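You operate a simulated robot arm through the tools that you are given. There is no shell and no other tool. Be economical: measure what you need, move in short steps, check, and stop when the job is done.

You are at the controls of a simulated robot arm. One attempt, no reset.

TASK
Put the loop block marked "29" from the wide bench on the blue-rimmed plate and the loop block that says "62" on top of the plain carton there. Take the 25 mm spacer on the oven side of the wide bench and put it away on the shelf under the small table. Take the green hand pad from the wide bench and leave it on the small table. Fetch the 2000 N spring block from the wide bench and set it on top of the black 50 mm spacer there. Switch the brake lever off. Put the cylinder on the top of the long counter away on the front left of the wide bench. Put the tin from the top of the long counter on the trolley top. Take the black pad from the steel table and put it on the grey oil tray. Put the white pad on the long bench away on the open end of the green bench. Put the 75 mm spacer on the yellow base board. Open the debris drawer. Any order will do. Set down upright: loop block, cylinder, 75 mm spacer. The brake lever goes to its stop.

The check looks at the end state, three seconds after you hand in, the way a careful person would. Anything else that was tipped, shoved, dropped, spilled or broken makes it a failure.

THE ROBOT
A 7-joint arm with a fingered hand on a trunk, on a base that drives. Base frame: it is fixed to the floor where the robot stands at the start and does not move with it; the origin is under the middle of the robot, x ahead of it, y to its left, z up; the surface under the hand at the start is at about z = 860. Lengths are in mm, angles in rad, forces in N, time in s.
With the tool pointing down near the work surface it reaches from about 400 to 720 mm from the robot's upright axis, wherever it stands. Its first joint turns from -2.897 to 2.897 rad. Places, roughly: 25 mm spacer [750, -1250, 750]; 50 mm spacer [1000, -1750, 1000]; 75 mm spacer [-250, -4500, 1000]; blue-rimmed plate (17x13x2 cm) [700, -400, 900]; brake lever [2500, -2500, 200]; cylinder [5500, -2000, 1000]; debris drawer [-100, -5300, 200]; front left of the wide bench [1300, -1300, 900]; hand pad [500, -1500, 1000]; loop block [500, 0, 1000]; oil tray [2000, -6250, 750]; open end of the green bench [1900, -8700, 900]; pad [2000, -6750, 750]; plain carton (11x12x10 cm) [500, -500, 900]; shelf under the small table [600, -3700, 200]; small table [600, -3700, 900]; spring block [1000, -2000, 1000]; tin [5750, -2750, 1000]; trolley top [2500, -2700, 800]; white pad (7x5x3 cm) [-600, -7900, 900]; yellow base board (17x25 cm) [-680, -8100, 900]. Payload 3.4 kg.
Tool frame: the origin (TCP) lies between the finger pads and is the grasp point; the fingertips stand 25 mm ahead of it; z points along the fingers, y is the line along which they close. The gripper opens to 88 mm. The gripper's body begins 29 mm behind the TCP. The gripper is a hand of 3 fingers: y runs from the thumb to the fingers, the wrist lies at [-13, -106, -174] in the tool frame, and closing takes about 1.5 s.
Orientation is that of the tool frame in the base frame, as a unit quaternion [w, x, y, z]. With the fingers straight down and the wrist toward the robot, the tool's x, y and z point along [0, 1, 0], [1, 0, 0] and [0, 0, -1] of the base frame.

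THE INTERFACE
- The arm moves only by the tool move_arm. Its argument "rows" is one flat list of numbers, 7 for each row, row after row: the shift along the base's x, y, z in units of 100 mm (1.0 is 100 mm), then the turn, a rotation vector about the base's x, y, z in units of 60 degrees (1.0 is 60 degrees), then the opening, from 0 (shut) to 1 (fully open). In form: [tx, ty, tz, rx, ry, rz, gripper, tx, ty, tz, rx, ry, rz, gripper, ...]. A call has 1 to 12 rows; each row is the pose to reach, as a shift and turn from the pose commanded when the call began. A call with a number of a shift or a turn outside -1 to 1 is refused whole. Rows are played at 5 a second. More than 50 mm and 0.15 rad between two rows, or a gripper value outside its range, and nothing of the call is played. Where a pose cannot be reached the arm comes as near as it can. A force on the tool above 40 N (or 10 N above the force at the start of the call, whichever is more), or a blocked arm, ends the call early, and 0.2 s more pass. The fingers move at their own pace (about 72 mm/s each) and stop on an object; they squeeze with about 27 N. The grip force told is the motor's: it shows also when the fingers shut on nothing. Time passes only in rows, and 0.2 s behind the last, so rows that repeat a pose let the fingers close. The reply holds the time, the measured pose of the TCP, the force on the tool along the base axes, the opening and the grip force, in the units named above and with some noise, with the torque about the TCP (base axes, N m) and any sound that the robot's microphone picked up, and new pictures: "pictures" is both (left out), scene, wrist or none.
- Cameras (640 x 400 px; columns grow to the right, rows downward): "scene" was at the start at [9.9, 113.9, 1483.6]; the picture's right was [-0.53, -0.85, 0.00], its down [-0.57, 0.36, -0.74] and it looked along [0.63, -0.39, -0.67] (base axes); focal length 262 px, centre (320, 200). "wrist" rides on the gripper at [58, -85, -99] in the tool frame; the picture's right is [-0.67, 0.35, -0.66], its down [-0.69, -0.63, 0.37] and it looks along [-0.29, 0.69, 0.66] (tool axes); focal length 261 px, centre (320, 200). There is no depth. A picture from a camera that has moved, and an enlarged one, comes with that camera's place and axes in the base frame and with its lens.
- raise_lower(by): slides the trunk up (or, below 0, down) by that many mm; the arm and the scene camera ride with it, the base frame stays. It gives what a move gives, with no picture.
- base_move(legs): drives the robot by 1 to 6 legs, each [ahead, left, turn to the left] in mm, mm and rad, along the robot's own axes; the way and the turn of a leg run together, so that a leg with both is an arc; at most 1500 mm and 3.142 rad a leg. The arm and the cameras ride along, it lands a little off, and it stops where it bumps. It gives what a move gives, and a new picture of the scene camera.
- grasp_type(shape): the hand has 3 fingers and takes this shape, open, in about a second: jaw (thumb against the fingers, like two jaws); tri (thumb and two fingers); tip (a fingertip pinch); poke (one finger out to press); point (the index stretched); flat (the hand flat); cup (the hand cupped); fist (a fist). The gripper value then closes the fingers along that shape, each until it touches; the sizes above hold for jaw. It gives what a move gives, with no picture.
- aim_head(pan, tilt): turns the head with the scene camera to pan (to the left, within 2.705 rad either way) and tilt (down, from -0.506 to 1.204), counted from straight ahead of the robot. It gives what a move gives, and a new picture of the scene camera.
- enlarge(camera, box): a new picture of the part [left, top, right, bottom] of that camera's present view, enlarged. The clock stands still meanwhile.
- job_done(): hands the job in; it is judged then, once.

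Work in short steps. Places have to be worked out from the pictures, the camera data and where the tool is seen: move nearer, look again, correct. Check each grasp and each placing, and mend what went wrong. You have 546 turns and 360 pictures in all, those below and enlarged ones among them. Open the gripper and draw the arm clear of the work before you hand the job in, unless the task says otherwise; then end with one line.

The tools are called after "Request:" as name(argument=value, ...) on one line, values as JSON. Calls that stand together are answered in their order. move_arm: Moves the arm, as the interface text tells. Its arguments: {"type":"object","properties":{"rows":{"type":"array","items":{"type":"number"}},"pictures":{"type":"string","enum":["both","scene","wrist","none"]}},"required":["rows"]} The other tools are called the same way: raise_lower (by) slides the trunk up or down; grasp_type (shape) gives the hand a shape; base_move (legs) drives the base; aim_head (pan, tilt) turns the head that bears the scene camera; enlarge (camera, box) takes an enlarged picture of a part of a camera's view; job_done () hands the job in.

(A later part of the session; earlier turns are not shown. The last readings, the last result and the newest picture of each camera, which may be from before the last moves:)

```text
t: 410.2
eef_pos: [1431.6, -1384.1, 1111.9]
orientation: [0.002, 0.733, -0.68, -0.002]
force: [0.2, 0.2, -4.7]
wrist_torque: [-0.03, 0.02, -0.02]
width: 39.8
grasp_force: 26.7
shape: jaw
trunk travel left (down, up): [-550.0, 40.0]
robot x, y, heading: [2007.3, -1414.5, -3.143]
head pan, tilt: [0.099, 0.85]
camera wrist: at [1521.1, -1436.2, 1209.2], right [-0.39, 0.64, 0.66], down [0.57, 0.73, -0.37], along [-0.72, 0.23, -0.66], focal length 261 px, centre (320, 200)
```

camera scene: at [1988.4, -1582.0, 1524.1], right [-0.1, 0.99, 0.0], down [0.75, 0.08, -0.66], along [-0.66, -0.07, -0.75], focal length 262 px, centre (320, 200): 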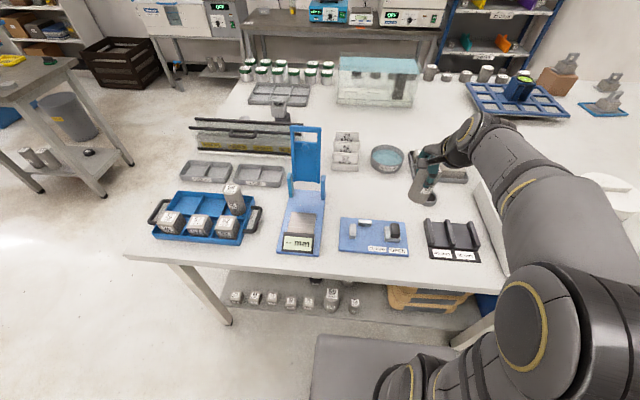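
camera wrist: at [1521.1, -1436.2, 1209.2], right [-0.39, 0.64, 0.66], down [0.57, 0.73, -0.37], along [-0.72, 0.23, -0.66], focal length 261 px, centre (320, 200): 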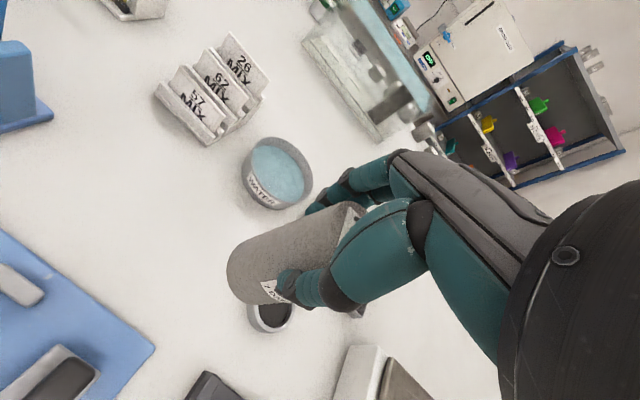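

Spot (1358,-1400) is clear on all sides. Move over and lower.

Request:
move_arm(rows=[-0.4, -0.08, -0.1, 0, 0, 0, 0, -0.74, -0.16, -0.3, 0, 0, 0, 0, -0.74, -0.16, -0.7, 0, 0, 0, 0, -0.74, -0.16, -1, 0, 0, 0, 0], pictures="none")

Request:
move_arm(rows=[0, 0, -0.3, 0, 0, 0, 0, 0, 0, -0.5, 0, 0, 0, 0, 0, 0, -0.55, 0, 0, 0, 0], pictures="wrist")

```text
t: 411.2
eef_pos: [1357.5, -1398.8, 1011.1]
orientation: [0.001, 0.733, -0.68, -0.003]
force: [1.2, 0.8, -4.3]
wrist_torque: [-0.01, -0.02, -0.01]
width: 39.0
grasp_force: 27.0
shape: jaw
trunk travel left (down, up): [-550.0, 40.0]
robot x, y, heading: [2012.9, -1416.5, -3.139]
head pan, tilt: [0.099, 0.85]
```

```text
t: 412.0
eef_pos: [1358.1, -1400.1, 956.7]
orientation: [0.003, 0.733, -0.68, -0.001]
force: [-1.2, -0.8, -4.4]
wrist_torque: [-0.02, -0.01, -0.02]
width: 39.2
grasp_force: 26.3
shape: jaw
trunk travel left (down, up): [-550.0, 40.0]
robot x, y, heading: [2006.8, -1416.0, -3.141]
head pan, tilt: [0.099, 0.85]
camera wrist: at [1447.7, -1451.5, 1053.7], right [-0.39, 0.64, 0.66], down [0.57, 0.73, -0.37], along [-0.72, 0.23, -0.66], focal length 261 px, centre (320, 200)
```

wrist: 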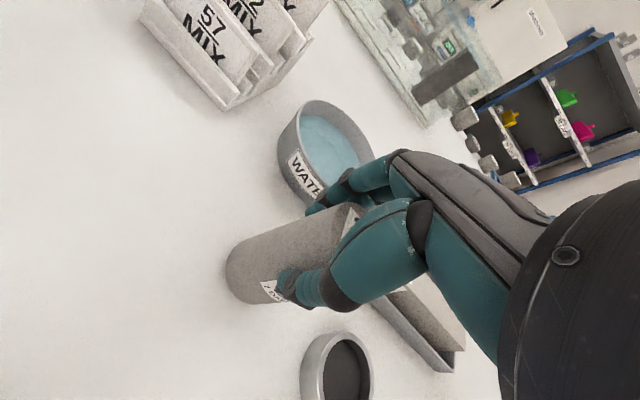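

Request:
move_arm(rows=[0, 0, -0.04, 0, 0, 0, 0, 0, 0, -0.07, 0, 0, 0, 0, 0, 0, -0.1, 0, 0, 0, 0, 0, 0, -0.12, 0, 0, 0, 0], pictures="none")

```text
t: 413.0
eef_pos: [1357.6, -1401.1, 944.9]
orientation: [0.003, 0.733, -0.68, -0.004]
force: [0.4, -2.6, 4.4]
wrist_torque: [-0.03, 0.03, 0.0]
width: 39.1
grasp_force: 27.1
shape: jaw
trunk travel left (down, up): [-550.0, 40.0]
robot x, y, heading: [2009.9, -1420.4, -3.141]
head pan, tilt: [0.099, 0.85]
```

Contact. Release gently and rise.

Request:
move_arm(rows=[0, 0, 0.01, 0, 0, 0, 0, 0, 0, 0.01, 0, 0, 0, 0.6, 0, 0, 0.01, 0, 0, 0, 1, 0, 0, 0.01, 0, 0, 0, 1, 0, 0, 0.01, 0, 0, 0, 1, 0, 0, 0.01, 0, 0, 0, 1, 0, 0, 0.3, 0, 0, 0, 1, 0, 0, 0.7, 0, 0, 0, 1, 0, 0, 1, 0, 0, 0, 1], pictures="wrist")

```text
t: 415.0
eef_pos: [1356.0, -1399.6, 1044.3]
orientation: [0.001, 0.733, -0.68, -0.002]
force: [-0.1, 0.1, -0.4]
wrist_torque: [0.02, 0.0, -0.02]
width: 87.4
grasp_force: 0.1
shape: jaw
trunk travel left (down, up): [-550.0, 40.0]
robot x, y, heading: [2009.5, -1418.4, -3.141]
head pan, tilt: [0.099, 0.85]
camera wrist: at [1447.5, -1452.7, 1142.3], right [-0.39, 0.64, 0.66], down [0.57, 0.73, -0.37], along [-0.72, 0.23, -0.66], focal length 261 px, centre (320, 200)
```

wrist: 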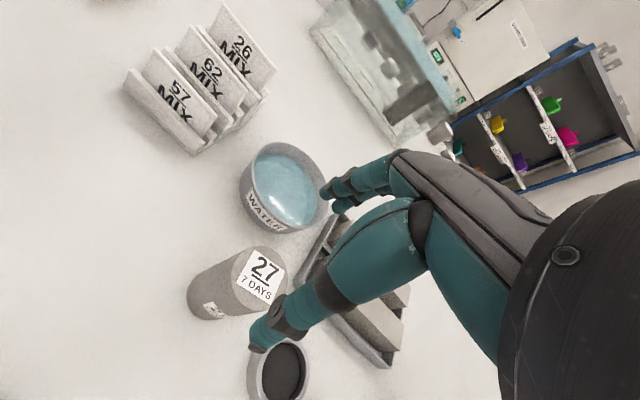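

Cylinder placed upright. Retract and drive through the corridor south.

Request:
move_arm(rows=[0.3, 0, 0.3, 0, 0, 0, 1, 0.6, 0, 0.6, 0, 0, 0, 1, 0.9, 0, 0.7, 0, 0, 0, 1], pictures="none")

Request:
base_move(legs=[[-440, 0, 0], [0, -420, 0], [0, 0, 1.571], [0, 545, 0], [1350, 0, 0], [1350, 0, 0]])

```text
t: 415.8
eef_pos: [1448.1, -1400.7, 1115.3]
orientation: [0.002, 0.733, -0.68, -0.003]
force: [-0.4, -0.4, -0.4]
wrist_torque: [0.02, 0.03, 0.02]
width: 87.7
grasp_force: 0.0
shape: jaw
trunk travel left (down, up): [-550.0, 40.0]
robot x, y, heading: [2007.5, -1418.1, -3.139]
head pan, tilt: [0.099, 0.85]
```

```text
t: 439.9
eef_pos: [3019.3, -4254.2, 1114.3]
orientation: [0.002, 0.999, 0.046, -0.001]
force: [-0.8, -0.1, -0.6]
wrist_torque: [0.01, -0.02, 0.01]
width: 87.6
grasp_force: 0.1
shape: jaw
trunk travel left (down, up): [-550.0, 40.0]
robot x, y, heading: [3021.8, -3696.2, -1.55]
head pan, tilt: [0.099, 0.85]
camera scene: at [3189.4, -3708.0, 1524.1], right [-0.99, -0.12, 0.0], down [-0.09, 0.75, -0.66], along [0.08, -0.66, -0.75], focal length 262 px, centre (320, 200)
```

scene: 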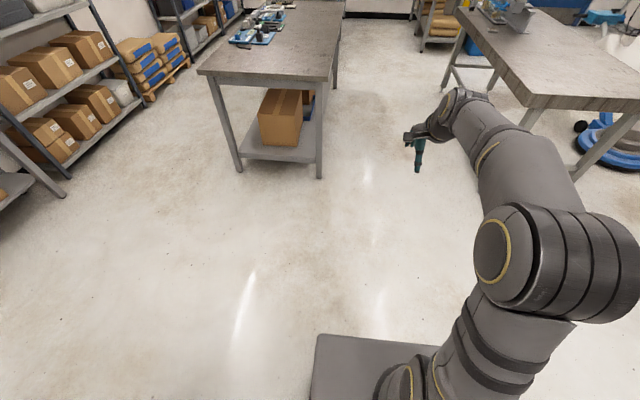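

The steel table's east edge is x≈2290. Drive down the east lane and turn to face it.

Request:
base_move(legs=[[0, -180, -0.02], [1250, 0, 0], [1250, 0, 0], [0, 0, -1.571]])

Request:
aim_head(pan=0.25, tilt=0.7)

```text
t: 441.1
eef_pos: [2947.1, -4252.0, 1115.0]
orientation: [0.002, 0.999, 0.048, -0.001]
force: [-0.3, 0.2, -0.9]
wrist_torque: [0.0, 0.03, 0.0]
width: 87.8
grasp_force: 0.1
shape: jaw
trunk travel left (down, up): [-550.0, 40.0]
robot x, y, heading: [2948.7, -3690.5, -1.545]
head pan, tilt: [0.099, 0.85]
stopped in leg 1: the robot was blocked; the commanded pose is now the measured one
camera scene: at [3117.7, -3704.8, 1524.0], right [-0.99, -0.13, 0.0], down [-0.09, 0.75, -0.66], along [0.08, -0.65, -0.75], focal length 262 px, centre (320, 200)
```

scene: 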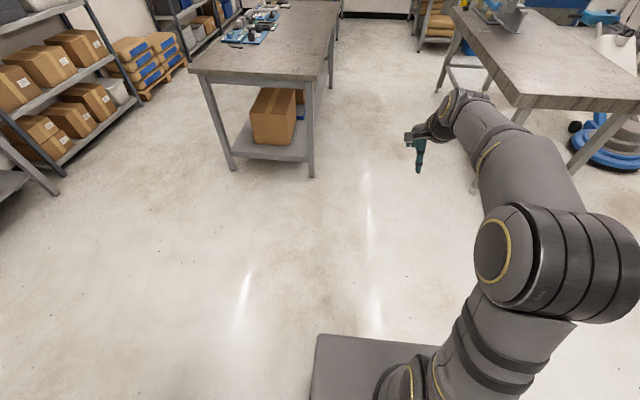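

```text
t: 441.8
eef_pos: [2946.6, -4251.9, 1116.2]
orientation: [0.003, 0.999, 0.047, -0.001]
force: [-1.1, 0.1, -0.1]
wrist_torque: [0.01, 0.0, -0.03]
width: 87.6
grasp_force: 0.1
shape: jaw
trunk travel left (down, up): [-550.0, 40.0]
robot x, y, heading: [2949.3, -3687.7, -1.541]
head pan, tilt: [0.25, 0.7]
camera scene: at [3130.1, -3709.1, 1536.3], right [-0.96, -0.27, 0.0], down [-0.17, 0.62, -0.76], along [0.21, -0.74, -0.64], focal length 262 px, centre (320, 200)
```

scene: 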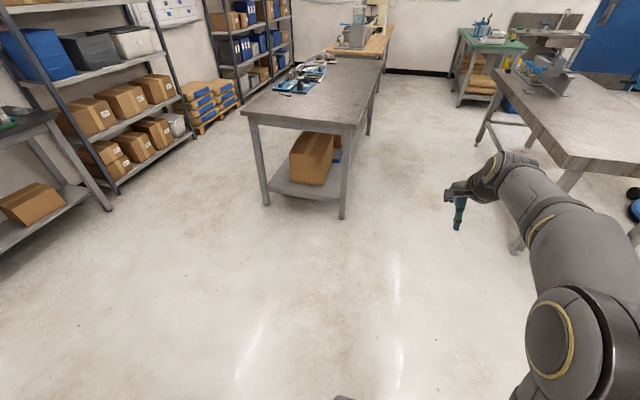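

Blocked by the floor bar at the right; go forward past it first.

Request:
base_move(legs=[[0, 20, 0], [600, 0, -0.028], [0, -120, 0], [1000, 0, 0], [900, 0, 0], [0, 0, -1.571]])

```text
t: 459.3
eef_pos: [2275.4, -6166.4, 1114.0]
orientation: [0.001, 0.733, -0.681, -0.003]
force: [0.0, -1.1, 0.2]
wrist_torque: [0.0, 0.0, 0.03]
width: 87.6
grasp_force: 0.0
shape: jaw
trunk travel left (down, up): [-550.0, 40.0]
robot x, y, heading: [2835.6, -6184.3, -3.135]
head pan, tilt: [0.25, 0.7]
camera scene: at [2812.3, -6363.4, 1536.4], right [-0.25, 0.97, 0.0], down [0.62, 0.16, -0.76], along [-0.74, -0.19, -0.64], focal length 262 px, centre (320, 200)
```

scene: 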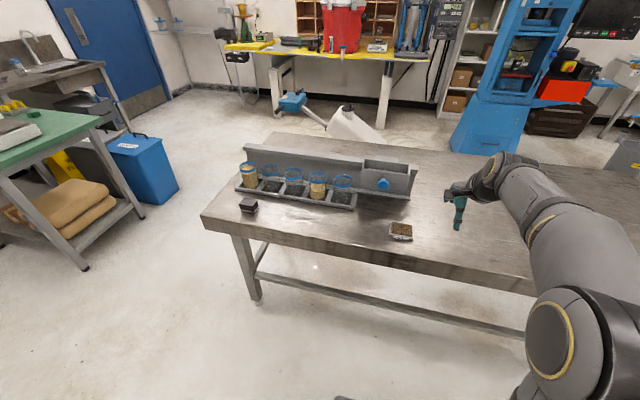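

Request:
enlarge(camera="scene", box=[220, 150, 440, 270])

```text
2.91 times, centred on (330, 210) of scene
camera zoom: at [2812.3, -6363.4, 1536.4], right [-0.25, 0.97, 0.0], down [0.62, 0.16, -0.76], along [-0.74, -0.19, -0.64], focal length 763 px, centre (291, 171)
```

zoom: 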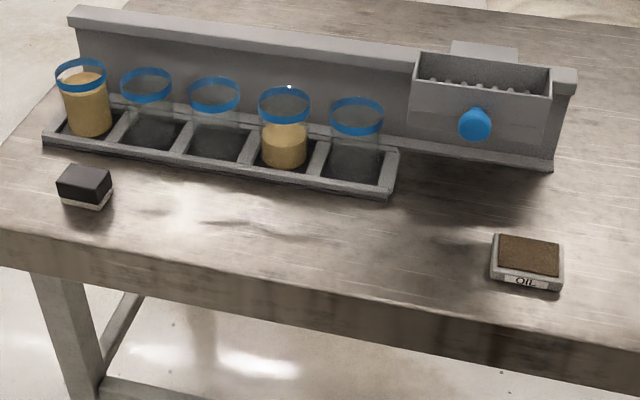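

The black pad is at ≈(2149,-6812), the OIL tray (grey, sponge) at ≈(2132,-6247). Drive to the pad.

Request:
base_move(legs=[[0, 600, 0], [130, 0, 0]])

Request:
move_arm(rows=[0, 0, -0.4, 0, 0, 0, 1, 0, 0, -0.8, 0, 0, 0, 1, 0, 0, -1, 0, 0, 0, 1], pictures="wrist")

```text
t: 463.6
eef_pos: [2146.6, -6772.2, 1114.8]
orientation: [0.001, 0.734, -0.68, -0.002]
force: [0.4, -0.2, 0.0]
wrist_torque: [0.02, -0.02, 0.04]
width: 87.9
grasp_force: 0.1
shape: jaw
trunk travel left (down, up): [-550.0, 40.0]
robot x, y, heading: [2709.1, -6786.8, -3.134]
head pan, tilt: [0.25, 0.7]
camera scene: at [2684.7, -6965.9, 1536.4], right [-0.25, 0.97, 0.0], down [0.62, 0.16, -0.76], along [-0.74, -0.19, -0.64], focal length 262 px, centre (320, 200)
```

scene: 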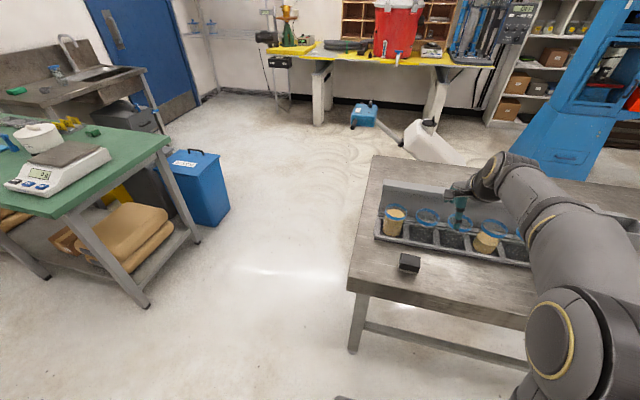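

```text
t: 464.4
eef_pos: [2147.9, -6772.0, 1014.7]
orientation: [0.001, 0.734, -0.679, -0.003]
force: [-0.4, 0.6, 0.6]
wrist_torque: [0.05, -0.01, 0.01]
width: 87.7
grasp_force: 0.0
shape: jaw
trunk travel left (down, up): [-550.0, 40.0]
robot x, y, heading: [2707.4, -6789.5, -3.131]
head pan, tilt: [0.25, 0.7]
camera wrist: at [2238.5, -6823.4, 1112.2], right [-0.39, 0.64, 0.66], down [0.57, 0.73, -0.37], along [-0.72, 0.23, -0.66], focal length 261 px, centre (320, 200)
```

wrist: 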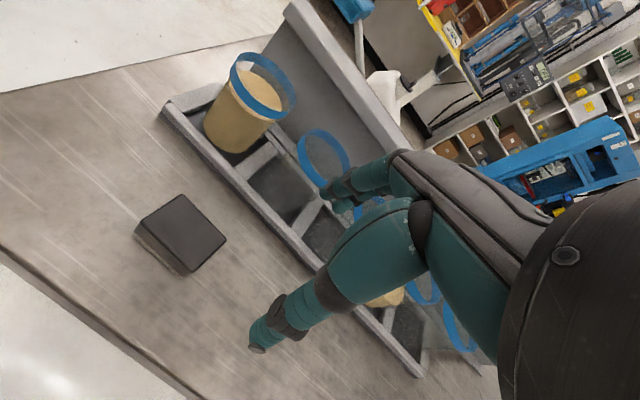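

Pad ≈43×54 mm centred (2144,-6824). Move over and descend.

Request:
move_arm(rows=[-0.02, -0.26, 0, 0, 0, -0.04, 1, -0.03, -0.52, -0.2, 0, 0, -0.07, 1, -0.03, -0.52, -0.6, 0, 0, -0.07, 1, -0.03, -0.52, -0.9, 0, 0, -0.07, 1], pictures="wrist")

```text
t: 465.4
eef_pos: [2143.1, -6825.0, 923.7]
orientation: [0.001, 0.708, -0.706, -0.002]
force: [-0.4, -0.3, -0.6]
wrist_torque: [0.02, -0.01, 0.04]
width: 87.5
grasp_force: 0.0
shape: jaw
trunk travel left (down, up): [-550.0, 40.0]
robot x, y, heading: [2704.5, -6786.6, -3.128]
head pan, tilt: [0.25, 0.7]
camera wrist: at [2230.3, -6882.4, 1021.3], right [-0.35, 0.67, 0.66], down [0.63, 0.69, -0.37], along [-0.7, 0.28, -0.66], focal length 261 px, centre (320, 200)
```

wrist: 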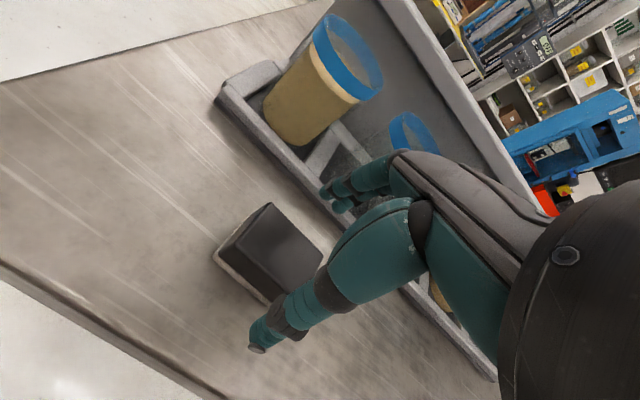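

Request:
move_arm(rows=[0.04, -0.06, -0.1, 0, 0, 0, 1, 0.04, -0.06, -0.31, 0, 0, 0, 1, 0.04, -0.06, -0.31, 0, 0, 0, 0, 0.04, -0.06, -0.31, 0, 0, 0, 0, 0.04, -0.06, -0.31, 0, 0, 0, 0, 0.04, -0.06, -0.31, 0, 0, 0, 0, 0.04, -0.06, -0.31, 0, 0, 0, 0, 0.04, -0.06, -0.31, 0, 0, 0, 0, 0.04, -0.06, 0, 0, 0, 0, 0, 0.04, -0.06, 0.4, 0, 0, 0, 0], pictures="wrist")

```text
t: 467.6
eef_pos: [2149.5, -6830.0, 963.3]
orientation: [0.001, 0.708, -0.706, -0.002]
force: [0.5, 0.3, -1.6]
wrist_torque: [0.0, 0.02, 0.01]
width: 37.9
grasp_force: 27.3
shape: jaw
trunk travel left (down, up): [-550.0, 40.0]
robot x, y, heading: [2712.0, -6789.5, -3.136]
head pan, tilt: [0.25, 0.7]
camera wrist: at [2236.0, -6887.6, 1060.5], right [-0.35, 0.67, 0.66], down [0.63, 0.69, -0.37], along [-0.7, 0.28, -0.66], focal length 261 px, centre (320, 200)
```

wrist: 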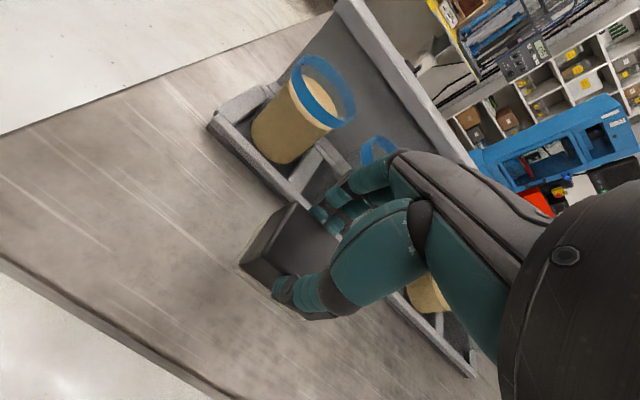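

Pad held. Raise and drive right to the oil tray.

Request:
move_arm(rows=[0, 0, 0.4, 0, 0, 0, 0, 0, 0, 0.8, 0, 0, 0, 0, 0, 0, 1, 0, 0, 0, 0], pictures="none")

Request:
base_move(legs=[[0, -583, 0]])

Request:
move_arm(rows=[0, 0, -0.3, 0, 0, 0, 0, 0, 0, -0.6, 0, 0, 0, 0], pictures="wrist")

```text
t: 468.4
eef_pos: [2149.3, -6830.4, 1064.7]
orientation: [0.002, 0.709, -0.705, -0.003]
force: [0.3, 0.3, -0.7]
wrist_torque: [-0.02, 0.01, 0.0]
width: 37.8
grasp_force: 27.1
shape: jaw
trunk travel left (down, up): [-550.0, 40.0]
robot x, y, heading: [2707.0, -6787.3, -3.132]
head pan, tilt: [0.25, 0.7]
```

```text
t: 471.7
eef_pos: [2144.5, -6247.8, 1063.4]
orientation: [0.001, 0.708, -0.706, -0.003]
force: [-0.2, -0.2, -0.3]
wrist_torque: [-0.01, -0.03, 0.01]
width: 38.1
grasp_force: 27.0
shape: jaw
trunk travel left (down, up): [-550.0, 40.0]
robot x, y, heading: [2698.9, -6205.7, -3.132]
head pan, tilt: [0.25, 0.7]
camera scene: at [2681.2, -6382.4, 1536.4], right [-0.26, 0.97, 0.0], down [0.62, 0.16, -0.76], along [-0.74, -0.2, -0.64], focal length 262 px, centre (320, 200)
```

scene: 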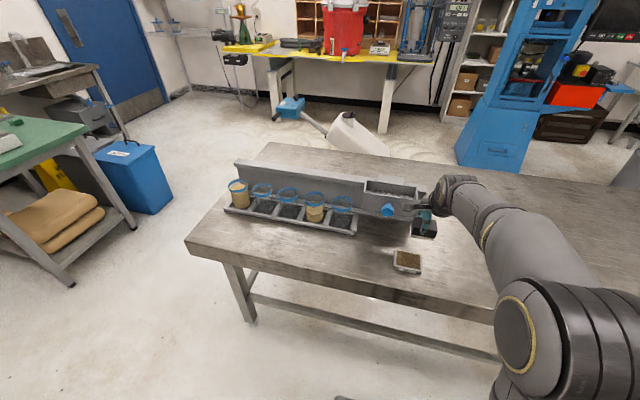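

```text
t: 472.3
eef_pos: [2144.9, -6248.5, 1003.8]
orientation: [0.002, 0.708, -0.706, -0.002]
force: [0.6, 0.7, -0.7]
wrist_torque: [0.01, 0.01, 0.0]
width: 38.0
grasp_force: 27.5
shape: jaw
trunk travel left (down, up): [-550.0, 40.0]
robot x, y, heading: [2701.9, -6203.1, -3.135]
head pan, tilt: [0.25, 0.7]
camera wrist: at [2230.8, -6305.9, 1100.4], right [-0.35, 0.67, 0.66], down [0.63, 0.69, -0.37], along [-0.7, 0.28, -0.66], focal length 261 px, centre (320, 200)
```

wrist: 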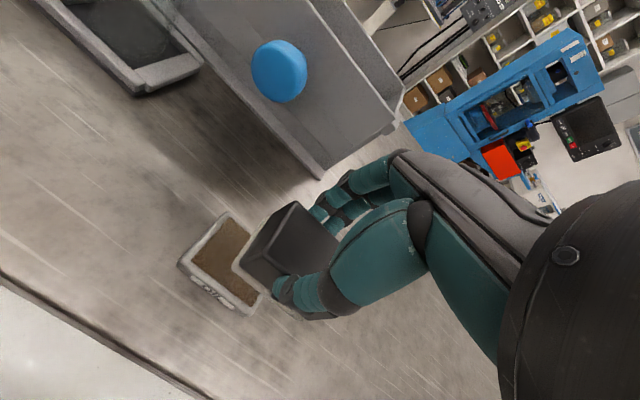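

Request:
move_arm(rows=[-0.19, -0.04, -0.2, 0, 0, 0, 0, -0.19, -0.04, -0.6, 0, 0, 0, 0, -0.19, -0.04, -0.75, 0, 0, 0, 0], pictures="wrist")

```text
t: 473.1
eef_pos: [2125.5, -6252.4, 929.3]
orientation: [0.001, 0.709, -0.706, -0.003]
force: [-0.2, 0.7, -0.5]
wrist_torque: [0.02, -0.02, 0.0]
width: 38.1
grasp_force: 27.5
shape: jaw
trunk travel left (down, up): [-550.0, 40.0]
robot x, y, heading: [2699.7, -6204.6, -3.133]
head pan, tilt: [0.25, 0.7]
camera wrist: at [2212.2, -6310.3, 1026.0], right [-0.35, 0.67, 0.66], down [0.62, 0.69, -0.37], along [-0.7, 0.28, -0.66], focal length 261 px, centre (320, 200)
```

wrist: 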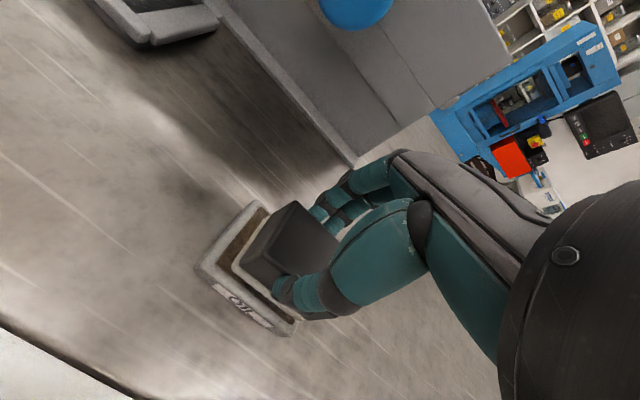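

Request:
move_arm(rows=[0, 0, -0.06, 0, 0, 0, 0, 0, 0, -0.1, 0, 0, 0, 0, 0, 0, -0.14, 0, 0, 0, 0, 0, 0, -0.18, 0, 0, 0, 0, 0, 0, -0.21, 0, 0, 0, 0], pictures="wrist")

```text
t: 474.3
eef_pos: [2126.0, -6252.3, 911.6]
orientation: [0.004, 0.708, -0.706, -0.005]
force: [0.1, 0.2, 25.2]
wrist_torque: [-0.01, -0.07, -0.01]
width: 39.0
grasp_force: 26.5
shape: jaw
trunk travel left (down, up): [-550.0, 40.0]
robot x, y, heading: [2699.7, -6205.4, -3.134]
head pan, tilt: [0.25, 0.7]
camera wrist: at [2213.2, -6309.8, 1008.4], right [-0.34, 0.67, 0.66], down [0.62, 0.69, -0.37], along [-0.7, 0.28, -0.65], focal length 261 px, centre (320, 200)
```

wrist: 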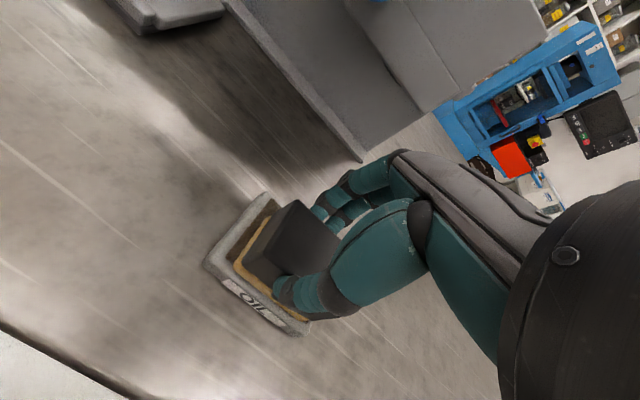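

On the sponge. Release and rise.

Request:
move_arm(rows=[0, 0, 0.03, 0, 0, 0, 0, 0, 0, 0.03, 0, 0, 0, 1, 0, 0, 0.03, 0, 0, 0, 1, 0, 0, 0.03, 0, 0, 0, 1, 0, 0, 0.03, 0, 0, 0, 1, 0, 0, 0.4, 0, 0, 0, 1, 0, 0, 0.8, 0, 0, 0, 1, 0, 0, 1, 0, 0, 0, 1], pictures="wrist")

```text
t: 476.1
eef_pos: [2125.6, -6251.5, 1007.8]
orientation: [0.001, 0.709, -0.705, -0.002]
force: [0.0, 0.7, 0.3]
wrist_torque: [-0.02, 0.0, 0.02]
width: 87.7
grasp_force: 0.1
shape: jaw
trunk travel left (down, up): [-550.0, 40.0]
robot x, y, heading: [2701.3, -6205.1, -3.131]
head pan, tilt: [0.25, 0.7]
camera wrist: at [2211.8, -6309.5, 1105.6], right [-0.35, 0.67, 0.66], down [0.62, 0.69, -0.37], along [-0.7, 0.28, -0.66], focal length 261 px, centre (320, 200)
```

wrist: 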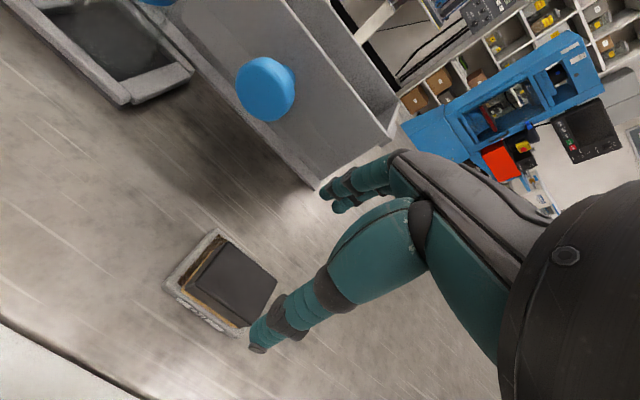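

Pad on the tray. Next the debris drawer on the blue machine; drive around the north of the steel table.

Request:
move_arm(rows=[0.3, 0, 0.3, 0, 0, 0, 1, 0.6, 0, 0.6, 0, 0, 0, 1, 0.8, 0, 0.9, 0, 0, 0, 1], pictures="none")

Request:
base_move(legs=[[-150, 0, 0], [0, -800, -0.01], [0, -820, 0], [1100, 0, 0], [950, 0, 0]])

Request:
aim_head(pan=0.4, tilt=0.6)

```text
t: 476.9
eef_pos: [2207.7, -6251.7, 1097.7]
orientation: [0.0, 0.709, -0.705, -0.002]
force: [0.1, -0.3, 0.6]
wrist_torque: [-0.02, -0.02, 0.01]
width: 87.7
grasp_force: 0.1
shape: jaw
trunk travel left (down, up): [-550.0, 40.0]
robot x, y, heading: [2705.8, -6203.1, -3.134]
head pan, tilt: [0.25, 0.7]
```

```text
t: 495.9
eef_pos: [305.9, -4599.2, 1097.6]
orientation: [-0.001, -0.699, 0.715, 0.003]
force: [0.3, -0.3, -0.7]
wrist_torque: [-0.03, -0.01, 0.05]
width: 87.6
grasp_force: 0.1
shape: jaw
trunk travel left (down, up): [-550.0, 40.0]
robot x, y, heading: [802.5, -4561.2, 3.118]
head pan, tilt: [0.25, 0.7]
camera scene: at [775.9, -4740.8, 1536.4], right [-0.23, 0.97, 0.0], down [0.63, 0.15, -0.76], along [-0.74, -0.18, -0.64], focal length 262 px, centre (320, 200)
```

scene: 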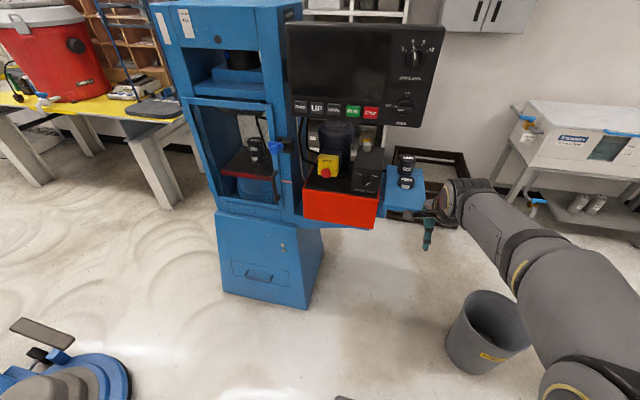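

```text
t: 496.6
eef_pos: [304.0, -4598.7, 1097.7]
orientation: [-0.001, -0.7, 0.714, 0.003]
force: [0.2, 0.6, 0.4]
wrist_torque: [0.01, 0.0, 0.03]
width: 87.8
grasp_force: 0.0
shape: jaw
trunk travel left (down, up): [-550.0, 40.0]
robot x, y, heading: [800.1, -4560.4, 3.125]
head pan, tilt: [0.4, 0.6]
camera scene: at [776.8, -4754.2, 1545.0], right [-0.37, 0.93, 0.0], down [0.52, 0.21, -0.82], along [-0.77, -0.31, -0.57], focal length 262 px, centre (320, 200)
```

scene: 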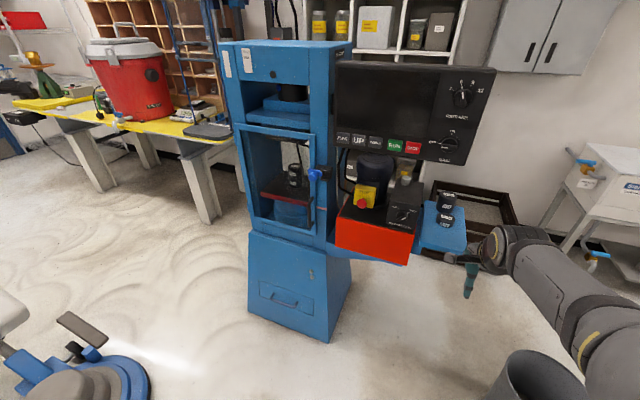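

Request:
enlarge(camera="scene", box=[400, 170, 490, 270])

Request:
enlarge(camera="scene", box=[230, 220, 370, 350])

```text
4.00 times, centred on (445, 220) of scene
camera zoom: at [776.8, -4754.2, 1545.0], right [-0.37, 0.93, 0.0], down [0.52, 0.21, -0.82], along [-0.77, -0.31, -0.57], focal length 1049 px, centre (-180, 120)
```

zoom: 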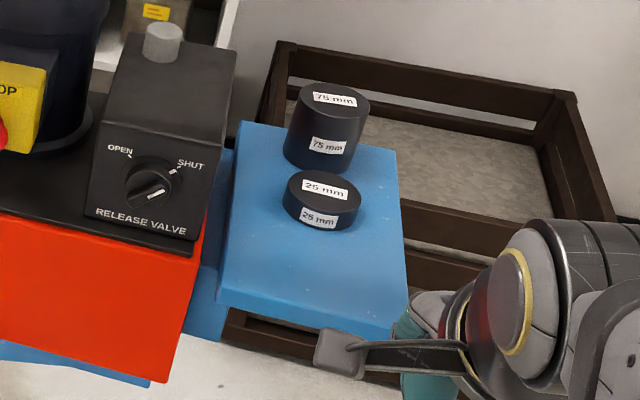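

```text
3.08 times, centred on (300, 285) of scene
camera zoom: at [776.8, -4754.2, 1545.0], right [-0.37, 0.93, 0.0], down [0.52, 0.21, -0.82], along [-0.77, -0.31, -0.57], focal length 807 px, centre (382, -62)
```

zoom: 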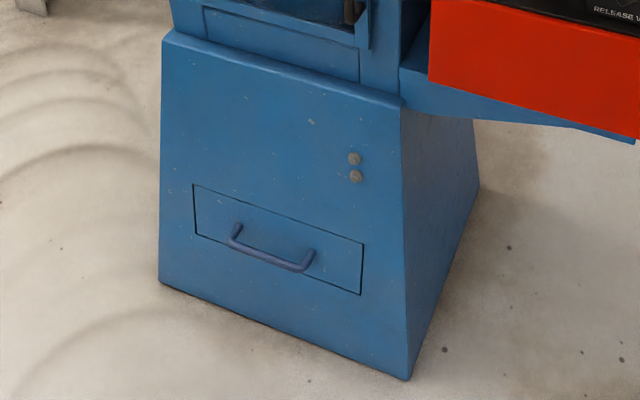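

Drawer handle ≈(30,-5268,255), facing +x. Drive in front of it and lower the trunk.

Request:
base_move(legs=[[0, 690, 0.017]])

Request:
raise_lower(by=-400)

Request:
raise_lower(by=-150)

Request:
move_arm(rows=[0, 0, -0.4, 0, 0, 0, 0.5, 0, 0, -0.8, 0, 0, 0, 0.5, 0, 0, -1, 0, 0, 0, 0.5], pictures="both")

```text
t: 500.4
eef_pos: [296.2, -5288.9, 1096.8]
orientation: [-0.001, -0.702, 0.712, 0.002]
force: [-0.5, -0.9, 0.3]
wrist_torque: [0.0, -0.01, 0.0]
width: 87.7
grasp_force: 0.0
shape: jaw
trunk travel left (down, up): [-550.0, 40.0]
robot x, y, heading: [790.0, -5247.9, 3.133]
head pan, tilt: [0.4, 0.6]
camera scene: at [768.8, -5440.4, 1545.0], right [-0.38, 0.93, 0.0], down [0.52, 0.21, -0.83], along [-0.76, -0.31, -0.56], focal length 262 px, centre (320, 200)
```

scene: 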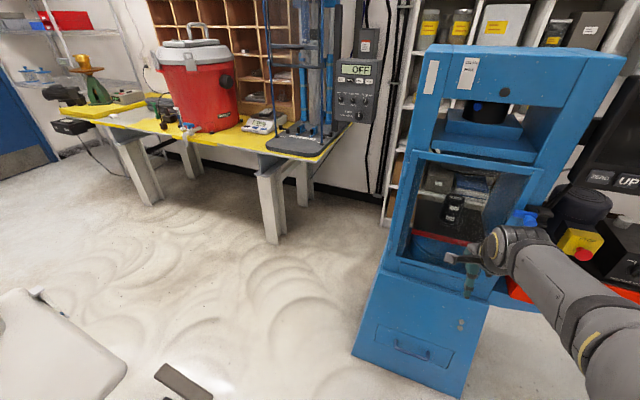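

```text
t: 504.2
eef_pos: [296.2, -5288.0, 697.4]
orientation: [-0.001, -0.702, 0.712, 0.003]
force: [0.1, -1.3, -0.5]
wrist_torque: [0.01, 0.0, -0.02]
width: 87.8
grasp_force: 0.1
shape: jaw
trunk travel left (down, up): [-150.0, 440.0]
robot x, y, heading: [787.2, -5246.4, 3.135]
head pan, tilt: [0.4, 0.6]
```

```text
t: 505.9
eef_pos: [296.0, -5289.4, 546.7]
orientation: [-0.002, -0.702, 0.713, 0.002]
force: [-0.3, 0.6, 0.8]
wrist_torque: [0.03, 0.01, -0.01]
width: 87.5
grasp_force: 0.1
shape: jaw
trunk travel left (down, up): [0.0, 590.0]
robot x, y, heading: [791.4, -5248.5, 3.132]
head pan, tilt: [0.4, 0.6]
```

```text
t: 506.8
eef_pos: [296.2, -5286.6, 447.8]
orientation: [-0.001, -0.702, 0.712, 0.003]
force: [0.2, 0.2, -0.8]
wrist_torque: [0.0, 0.04, 0.05]
width: 44.4
grasp_force: 0.2
shape: jaw
trunk travel left (down, up): [0.0, 590.0]
robot x, y, heading: [790.9, -5248.9, 3.129]
head pan, tilt: [0.4, 0.6]
camera scene: at [768.9, -5440.0, 995.1], right [-0.38, 0.93, 0.0], down [0.52, 0.21, -0.83], along [-0.76, -0.31, -0.56], focal length 262 px, centre (320, 200)
camera wrist: at [381.7, -5346.6, 545.1], right [-0.34, 0.67, 0.66], down [0.64, 0.68, -0.37], along [-0.69, 0.3, -0.66], focal length 261 px, centre (320, 200)
```

scene: 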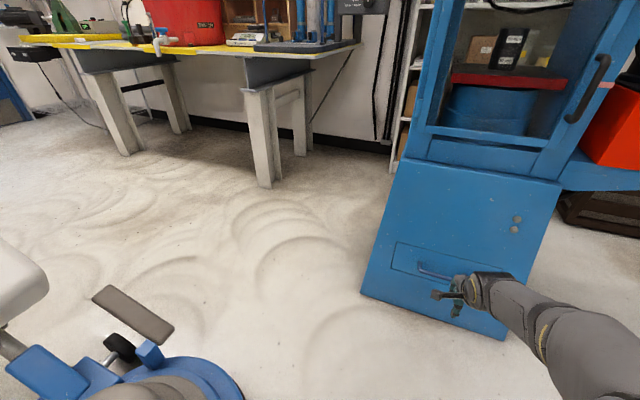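
wrist: 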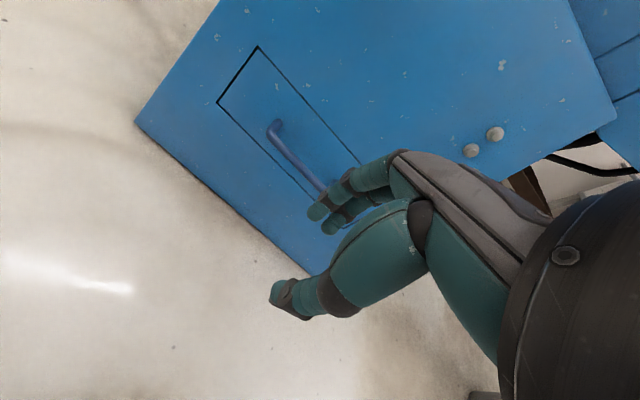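

Handle bar at x≈29, z≈254, y from -5349 to -5212. Bring the half-open hand over it (fingers behind the bar).

Request:
move_arm(rows=[-0.4, 0.03, -0.1, 0, 0, 0, 0.4, -0.8, 0.07, -0.2, 0, 0, 0, 0.4, -1.0, 0.07, -0.4, 0, 0, 0, 0.4], pictures="none")

Request:
move_arm(rows=[-0.4, 0, -0.1, 0, 0, 0, 0.4, -0.8, 0, -0.3, 0, 0, 0, 0.4, -1.0, 0, -0.6, 0, 0, 0, 0.4], pictures="none")

Request:
move_arm(rows=[-0.3, 0, 0, 0, 0, 0, 0.4, -0.6, 0, 0, 0, 0, 0, 0.4], pictures="both")

```text
t: 507.6
eef_pos: [196.4, -5281.3, 408.1]
orientation: [-0.001, -0.702, 0.712, 0.002]
force: [1.0, -0.3, -0.8]
wrist_torque: [0.03, 0.03, 0.03]
width: 35.6
grasp_force: 0.0
shape: jaw
trunk travel left (down, up): [0.0, 590.0]
robot x, y, heading: [793.2, -5247.6, 3.131]
head pan, tilt: [0.4, 0.6]
```

```text
t: 508.4
eef_pos: [94.7, -5281.2, 348.2]
orientation: [-0.001, -0.702, 0.712, 0.003]
force: [0.3, 0.8, 0.6]
wrist_torque: [-0.03, 0.0, 0.0]
width: 35.5
grasp_force: 0.1
shape: jaw
trunk travel left (down, up): [0.0, 590.0]
robot x, y, heading: [792.5, -5250.0, 3.129]
head pan, tilt: [0.4, 0.6]
```

```text
t: 508.9
eef_pos: [53.0, -5281.1, 347.0]
orientation: [0.0, -0.702, 0.712, 0.002]
force: [-0.3, 0.3, 0.3]
wrist_torque: [-0.01, 0.01, -0.01]
width: 35.6
grasp_force: 0.1
shape: jaw
out of reach, approached as far as the arm can: row 2
trunk travel left (down, up): [0.0, 590.0]
robot x, y, heading: [792.2, -5248.3, 3.134]
head pan, tilt: [0.4, 0.6]
camera scene: at [768.8, -5440.1, 995.1], right [-0.38, 0.93, 0.0], down [0.52, 0.21, -0.83], along [-0.76, -0.31, -0.56], focal length 262 px, centre (320, 200)
camera wrist: at [137.7, -5339.5, 444.9], right [-0.34, 0.67, 0.66], down [0.64, 0.68, -0.37], along [-0.69, 0.3, -0.66], focal length 261 px, centre (320, 200)
```

scene: 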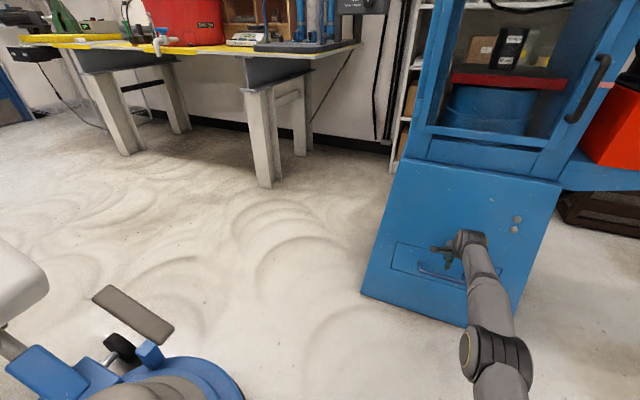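
wrist: 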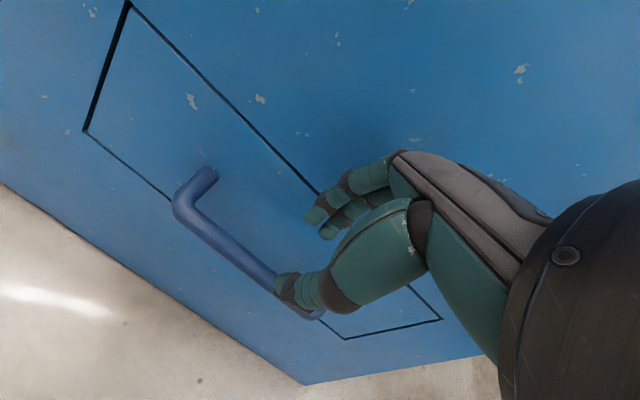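

Too stretched; back off and drive the base nearer.

Request:
move_arm(rows=[0.3, 0, 0.1, 0, 0, 0, 0.4, 0.7, 0, 0.2, 0, 0, 0, 0.4, 1, 0, 0.2, 0, 0, 0, 0.4], pictures="none")

Request:
base_move(legs=[[130, 0, 0]])

Request:
enlarge(camera="wrist", box=[80, 0, 440, 380])

Request:
enlarge(camera="scene", box=[380, 200, 520, 320])

```text
t: 509.8
eef_pos: [153.2, -5280.9, 368.5]
orientation: [0.0, -0.702, 0.712, 0.002]
force: [0.9, 0.5, 0.3]
wrist_torque: [0.01, 0.03, 0.01]
width: 35.5
grasp_force: 0.1
shape: jaw
trunk travel left (down, up): [0.0, 590.0]
robot x, y, heading: [792.8, -5249.2, 3.133]
head pan, tilt: [0.4, 0.6]
```

```text
t: 511.0
eef_pos: [24.7, -5279.2, 368.4]
orientation: [-0.001, -0.702, 0.712, 0.002]
force: [30.3, -0.6, 13.7]
wrist_torque: [0.11, 0.83, -0.26]
width: 29.2
grasp_force: 0.1
shape: jaw
trunk travel left (down, up): [0.0, 590.0]
robot x, y, heading: [661.6, -5245.3, 3.131]
head pan, tilt: [0.4, 0.6]
camera scene: at [641.7, -5438.7, 995.2], right [-0.38, 0.93, 0.0], down [0.52, 0.21, -0.83], along [-0.76, -0.31, -0.56], focal length 262 px, centre (320, 200)
```

scene: 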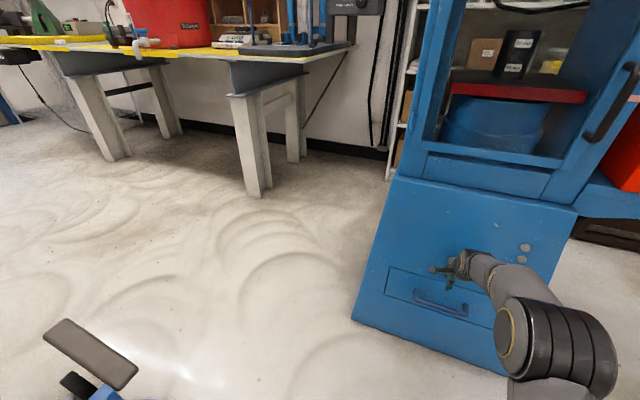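

```text
1.05 times, centred on (260, 190) of wrist (not enlarged: the box is as wide or as high as the picture)
camera zoom: at [110.1, -5338.6, 466.3], right [-0.34, 0.67, 0.66], down [0.64, 0.68, -0.37], along [-0.69, 0.3, -0.66], focal length 274 px, centre (383, 210)
```

zoom: 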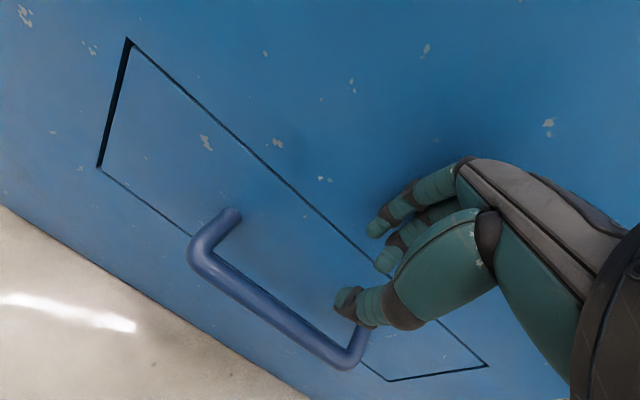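

```text
3.33 times, centred on (450, 260) of scene
camera zoom: at [641.7, -5438.7, 995.2], right [-0.38, 0.93, 0.0], down [0.52, 0.21, -0.83], along [-0.76, -0.31, -0.56], focal length 874 px, centre (-113, 0)
```

zoom: 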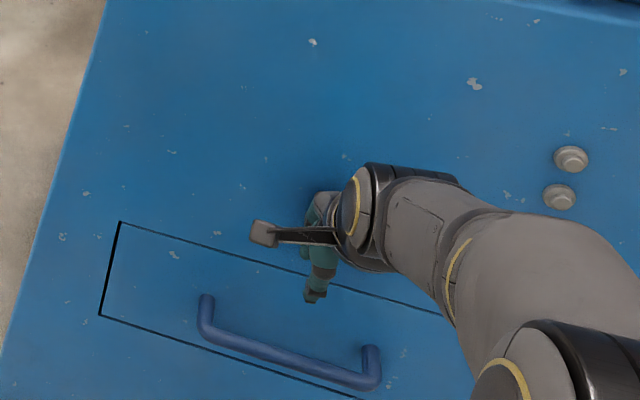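

The fingers pressed lightly on the cabinet face; back off. Bar is at x≈45, z≈248, gap ≈28 mm. Position TCP at x=48 and descend with fingers behind the bar.

Request:
move_arm(rows=[0.25, 0.04, 0, 0, 0, 0, 0.45, 0.25, 0.04, 0, 0, 0, 0, 0.45, 0.25, 0.04, -0.3, 0, 0, 0, 0.45, 0.25, 0.04, -0.5, 0, 0, 0, 0.45], pictures="wrist")

```text
t: 512.0
eef_pos: [48.8, -5275.4, 316.3]
orientation: [-0.001, -0.702, 0.712, 0.001]
force: [0.5, 0.7, 0.2]
wrist_torque: [-0.01, -0.02, 0.01]
width: 39.0
grasp_force: 0.0
shape: jaw
trunk travel left (down, up): [0.0, 590.0]
robot x, y, heading: [664.8, -5244.7, 3.134]
head pan, tilt: [0.4, 0.6]
camera wrist: at [134.0, -5334.9, 413.9], right [-0.34, 0.67, 0.66], down [0.64, 0.68, -0.37], along [-0.69, 0.3, -0.66], focal length 261 px, centre (320, 200)
```

wrist: 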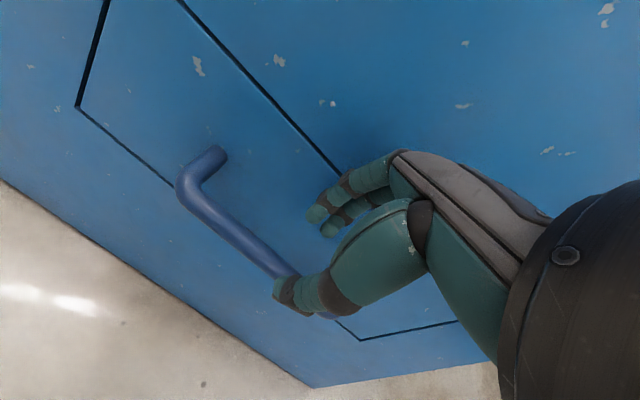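

Request:
move_arm(rows=[0, 0, -0.2, 0, 0, 0, 0.45, 0, 0, -0.4, 0, 0, 0, 0.45, 0, 0, -0.6, 0, 0, 0, 0.45], pictures="wrist")

```text
t: 512.8
eef_pos: [50.7, -5275.0, 257.5]
orientation: [-0.001, -0.702, 0.712, 0.002]
force: [9.2, 0.0, 5.5]
wrist_torque: [0.03, 0.35, -0.09]
width: 37.6
grasp_force: 0.1
shape: jaw
trunk travel left (down, up): [0.0, 590.0]
robot x, y, heading: [664.5, -5246.9, 3.128]
head pan, tilt: [0.4, 0.6]
camera wrist: at [135.1, -5334.9, 355.2], right [-0.34, 0.67, 0.66], down [0.64, 0.68, -0.37], along [-0.69, 0.3, -0.66], focal length 261 px, centre (320, 200)
```

wrist: 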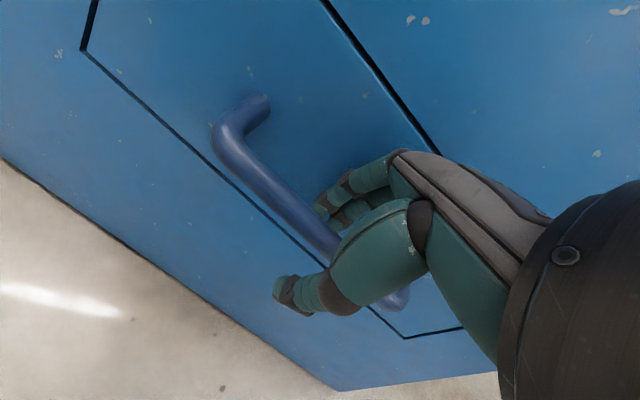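

Bar is between thumb and fingers. Close and pull out (+x).

Request:
move_arm(rows=[0.02, 0, 0, 0, 0, 0, 0, 0.02, 0, 0, 0, 0, 0, 0, 0.02, 0, 0, 0, 0, 0, 0, 0.02, 0, 0, 0, 0, 0, 0, 0.1, 0, 0, 0, 0, 0, 0, 0.25, 0, 0, 0, 0, 0, 0, 0.4, 0, 0, 0, 0, 0, 0, 0.6, 0, 0, 0, 0, 0, 0, 0.8, 0, 0, 0, 0, 0, 0, 1, 0, 0, 0, 0, 0, 0], pictures="scene")

```text
t: 515.0
eef_pos: [149.4, -5275.1, 255.8]
orientation: [0.001, -0.702, 0.712, 0.0]
force: [1.2, -0.9, -23.1]
wrist_torque: [0.01, -0.21, -0.02]
width: 3.8
grasp_force: 26.9
shape: jaw
trunk travel left (down, up): [0.0, 590.0]
robot x, y, heading: [664.1, -5246.5, 3.125]
head pan, tilt: [0.4, 0.6]
camera scene: at [637.8, -5438.8, 994.8], right [-0.38, 0.93, 0.0], down [0.52, 0.21, -0.82], along [-0.76, -0.31, -0.57], focal length 262 px, centre (320, 200)
```

scene: 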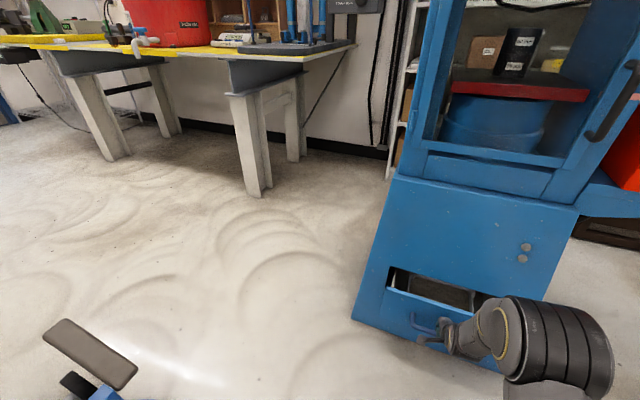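

Drawer is coming out. Pull further.

Request:
move_arm(rows=[0.2, 0, 0, 0, 0, 0, 0, 0.4, 0, 0, 0, 0, 0, 0, 0.6, 0, 0, 0, 0, 0, 0, 0.8, 0, 0, 0, 0, 0, 0, 1, 0, 0, 0, 0, 0, 0], pictures="scene")

```text
t: 516.2
eef_pos: [248.9, -5274.1, 255.2]
orientation: [0.0, -0.702, 0.712, 0.0]
force: [-0.4, -1.2, -28.8]
wrist_torque: [0.02, -0.33, -0.02]
width: 3.8
grasp_force: 26.9
shape: jaw
trunk travel left (down, up): [0.0, 590.0]
robot x, y, heading: [664.2, -5249.0, 3.131]
head pan, tilt: [0.4, 0.6]
camera scene: at [637.8, -5438.9, 994.9], right [-0.38, 0.93, 0.0], down [0.52, 0.21, -0.82], along [-0.76, -0.31, -0.57], focal length 262 px, centre (320, 200)
```

scene: 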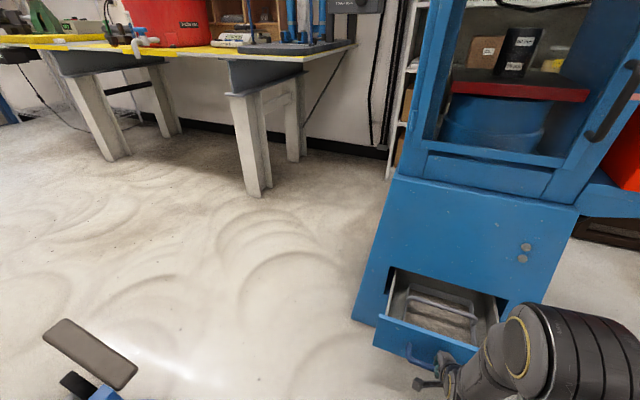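

Request:
base_move(legs=[[-70, 0, 0]])

```text
t: 517.2
eef_pos: [319.2, -5274.6, 256.7]
orientation: [0.001, -0.702, 0.712, 0.0]
force: [-0.2, 1.7, -29.2]
wrist_torque: [0.0, -0.34, -0.08]
width: 3.5
grasp_force: 26.6
shape: jaw
trunk travel left (down, up): [0.0, 590.0]
robot x, y, heading: [732.9, -5248.5, 3.134]
head pan, tilt: [0.4, 0.6]
camera scene: at [707.9, -5439.5, 994.9], right [-0.38, 0.93, 0.0], down [0.52, 0.21, -0.82], along [-0.76, -0.31, -0.57], focal length 262 px, centre (320, 200)
```

scene: 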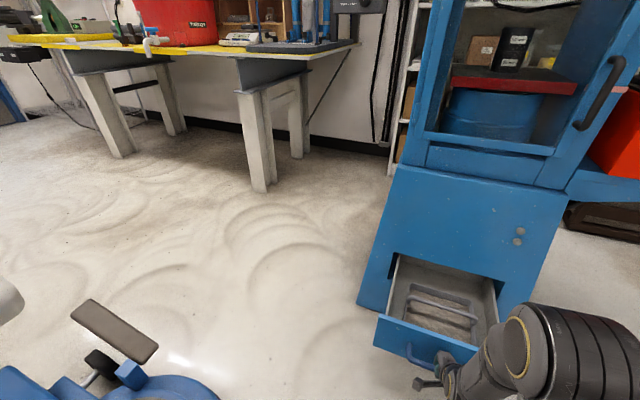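

Request:
base_move(legs=[[-60, 0, 0]])

```text
t: 518.2
eef_pos: [360.0, -5274.0, 257.3]
orientation: [-0.001, -0.701, 0.713, 0.002]
force: [-13.9, -0.9, -22.0]
wrist_torque: [0.05, -0.24, -0.03]
width: 5.7
grasp_force: 27.0
shape: jaw
trunk travel left (down, up): [0.0, 590.0]
robot x, y, heading: [777.9, -5246.0, 3.132]
head pan, tilt: [0.4, 0.6]
stopped in leg 1: the force on the tool passed its limit at 51 N (the readings are from after the stop); the commanded pose is now the measured one
camera scene: at [750.4, -5440.0, 995.0], right [-0.38, 0.93, 0.0], down [0.52, 0.21, -0.82], along [-0.76, -0.31, -0.57], focal length 262 px, centre (320, 200)
```

scene: 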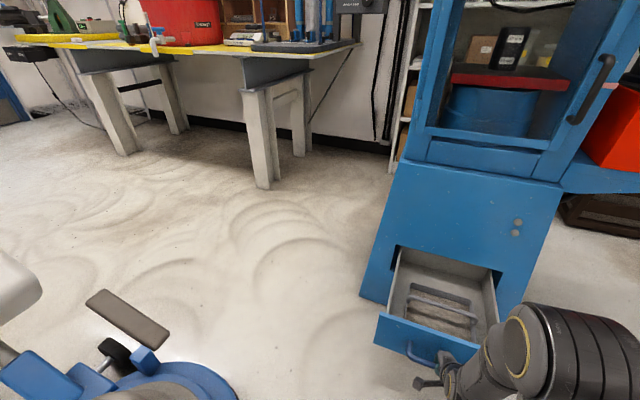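

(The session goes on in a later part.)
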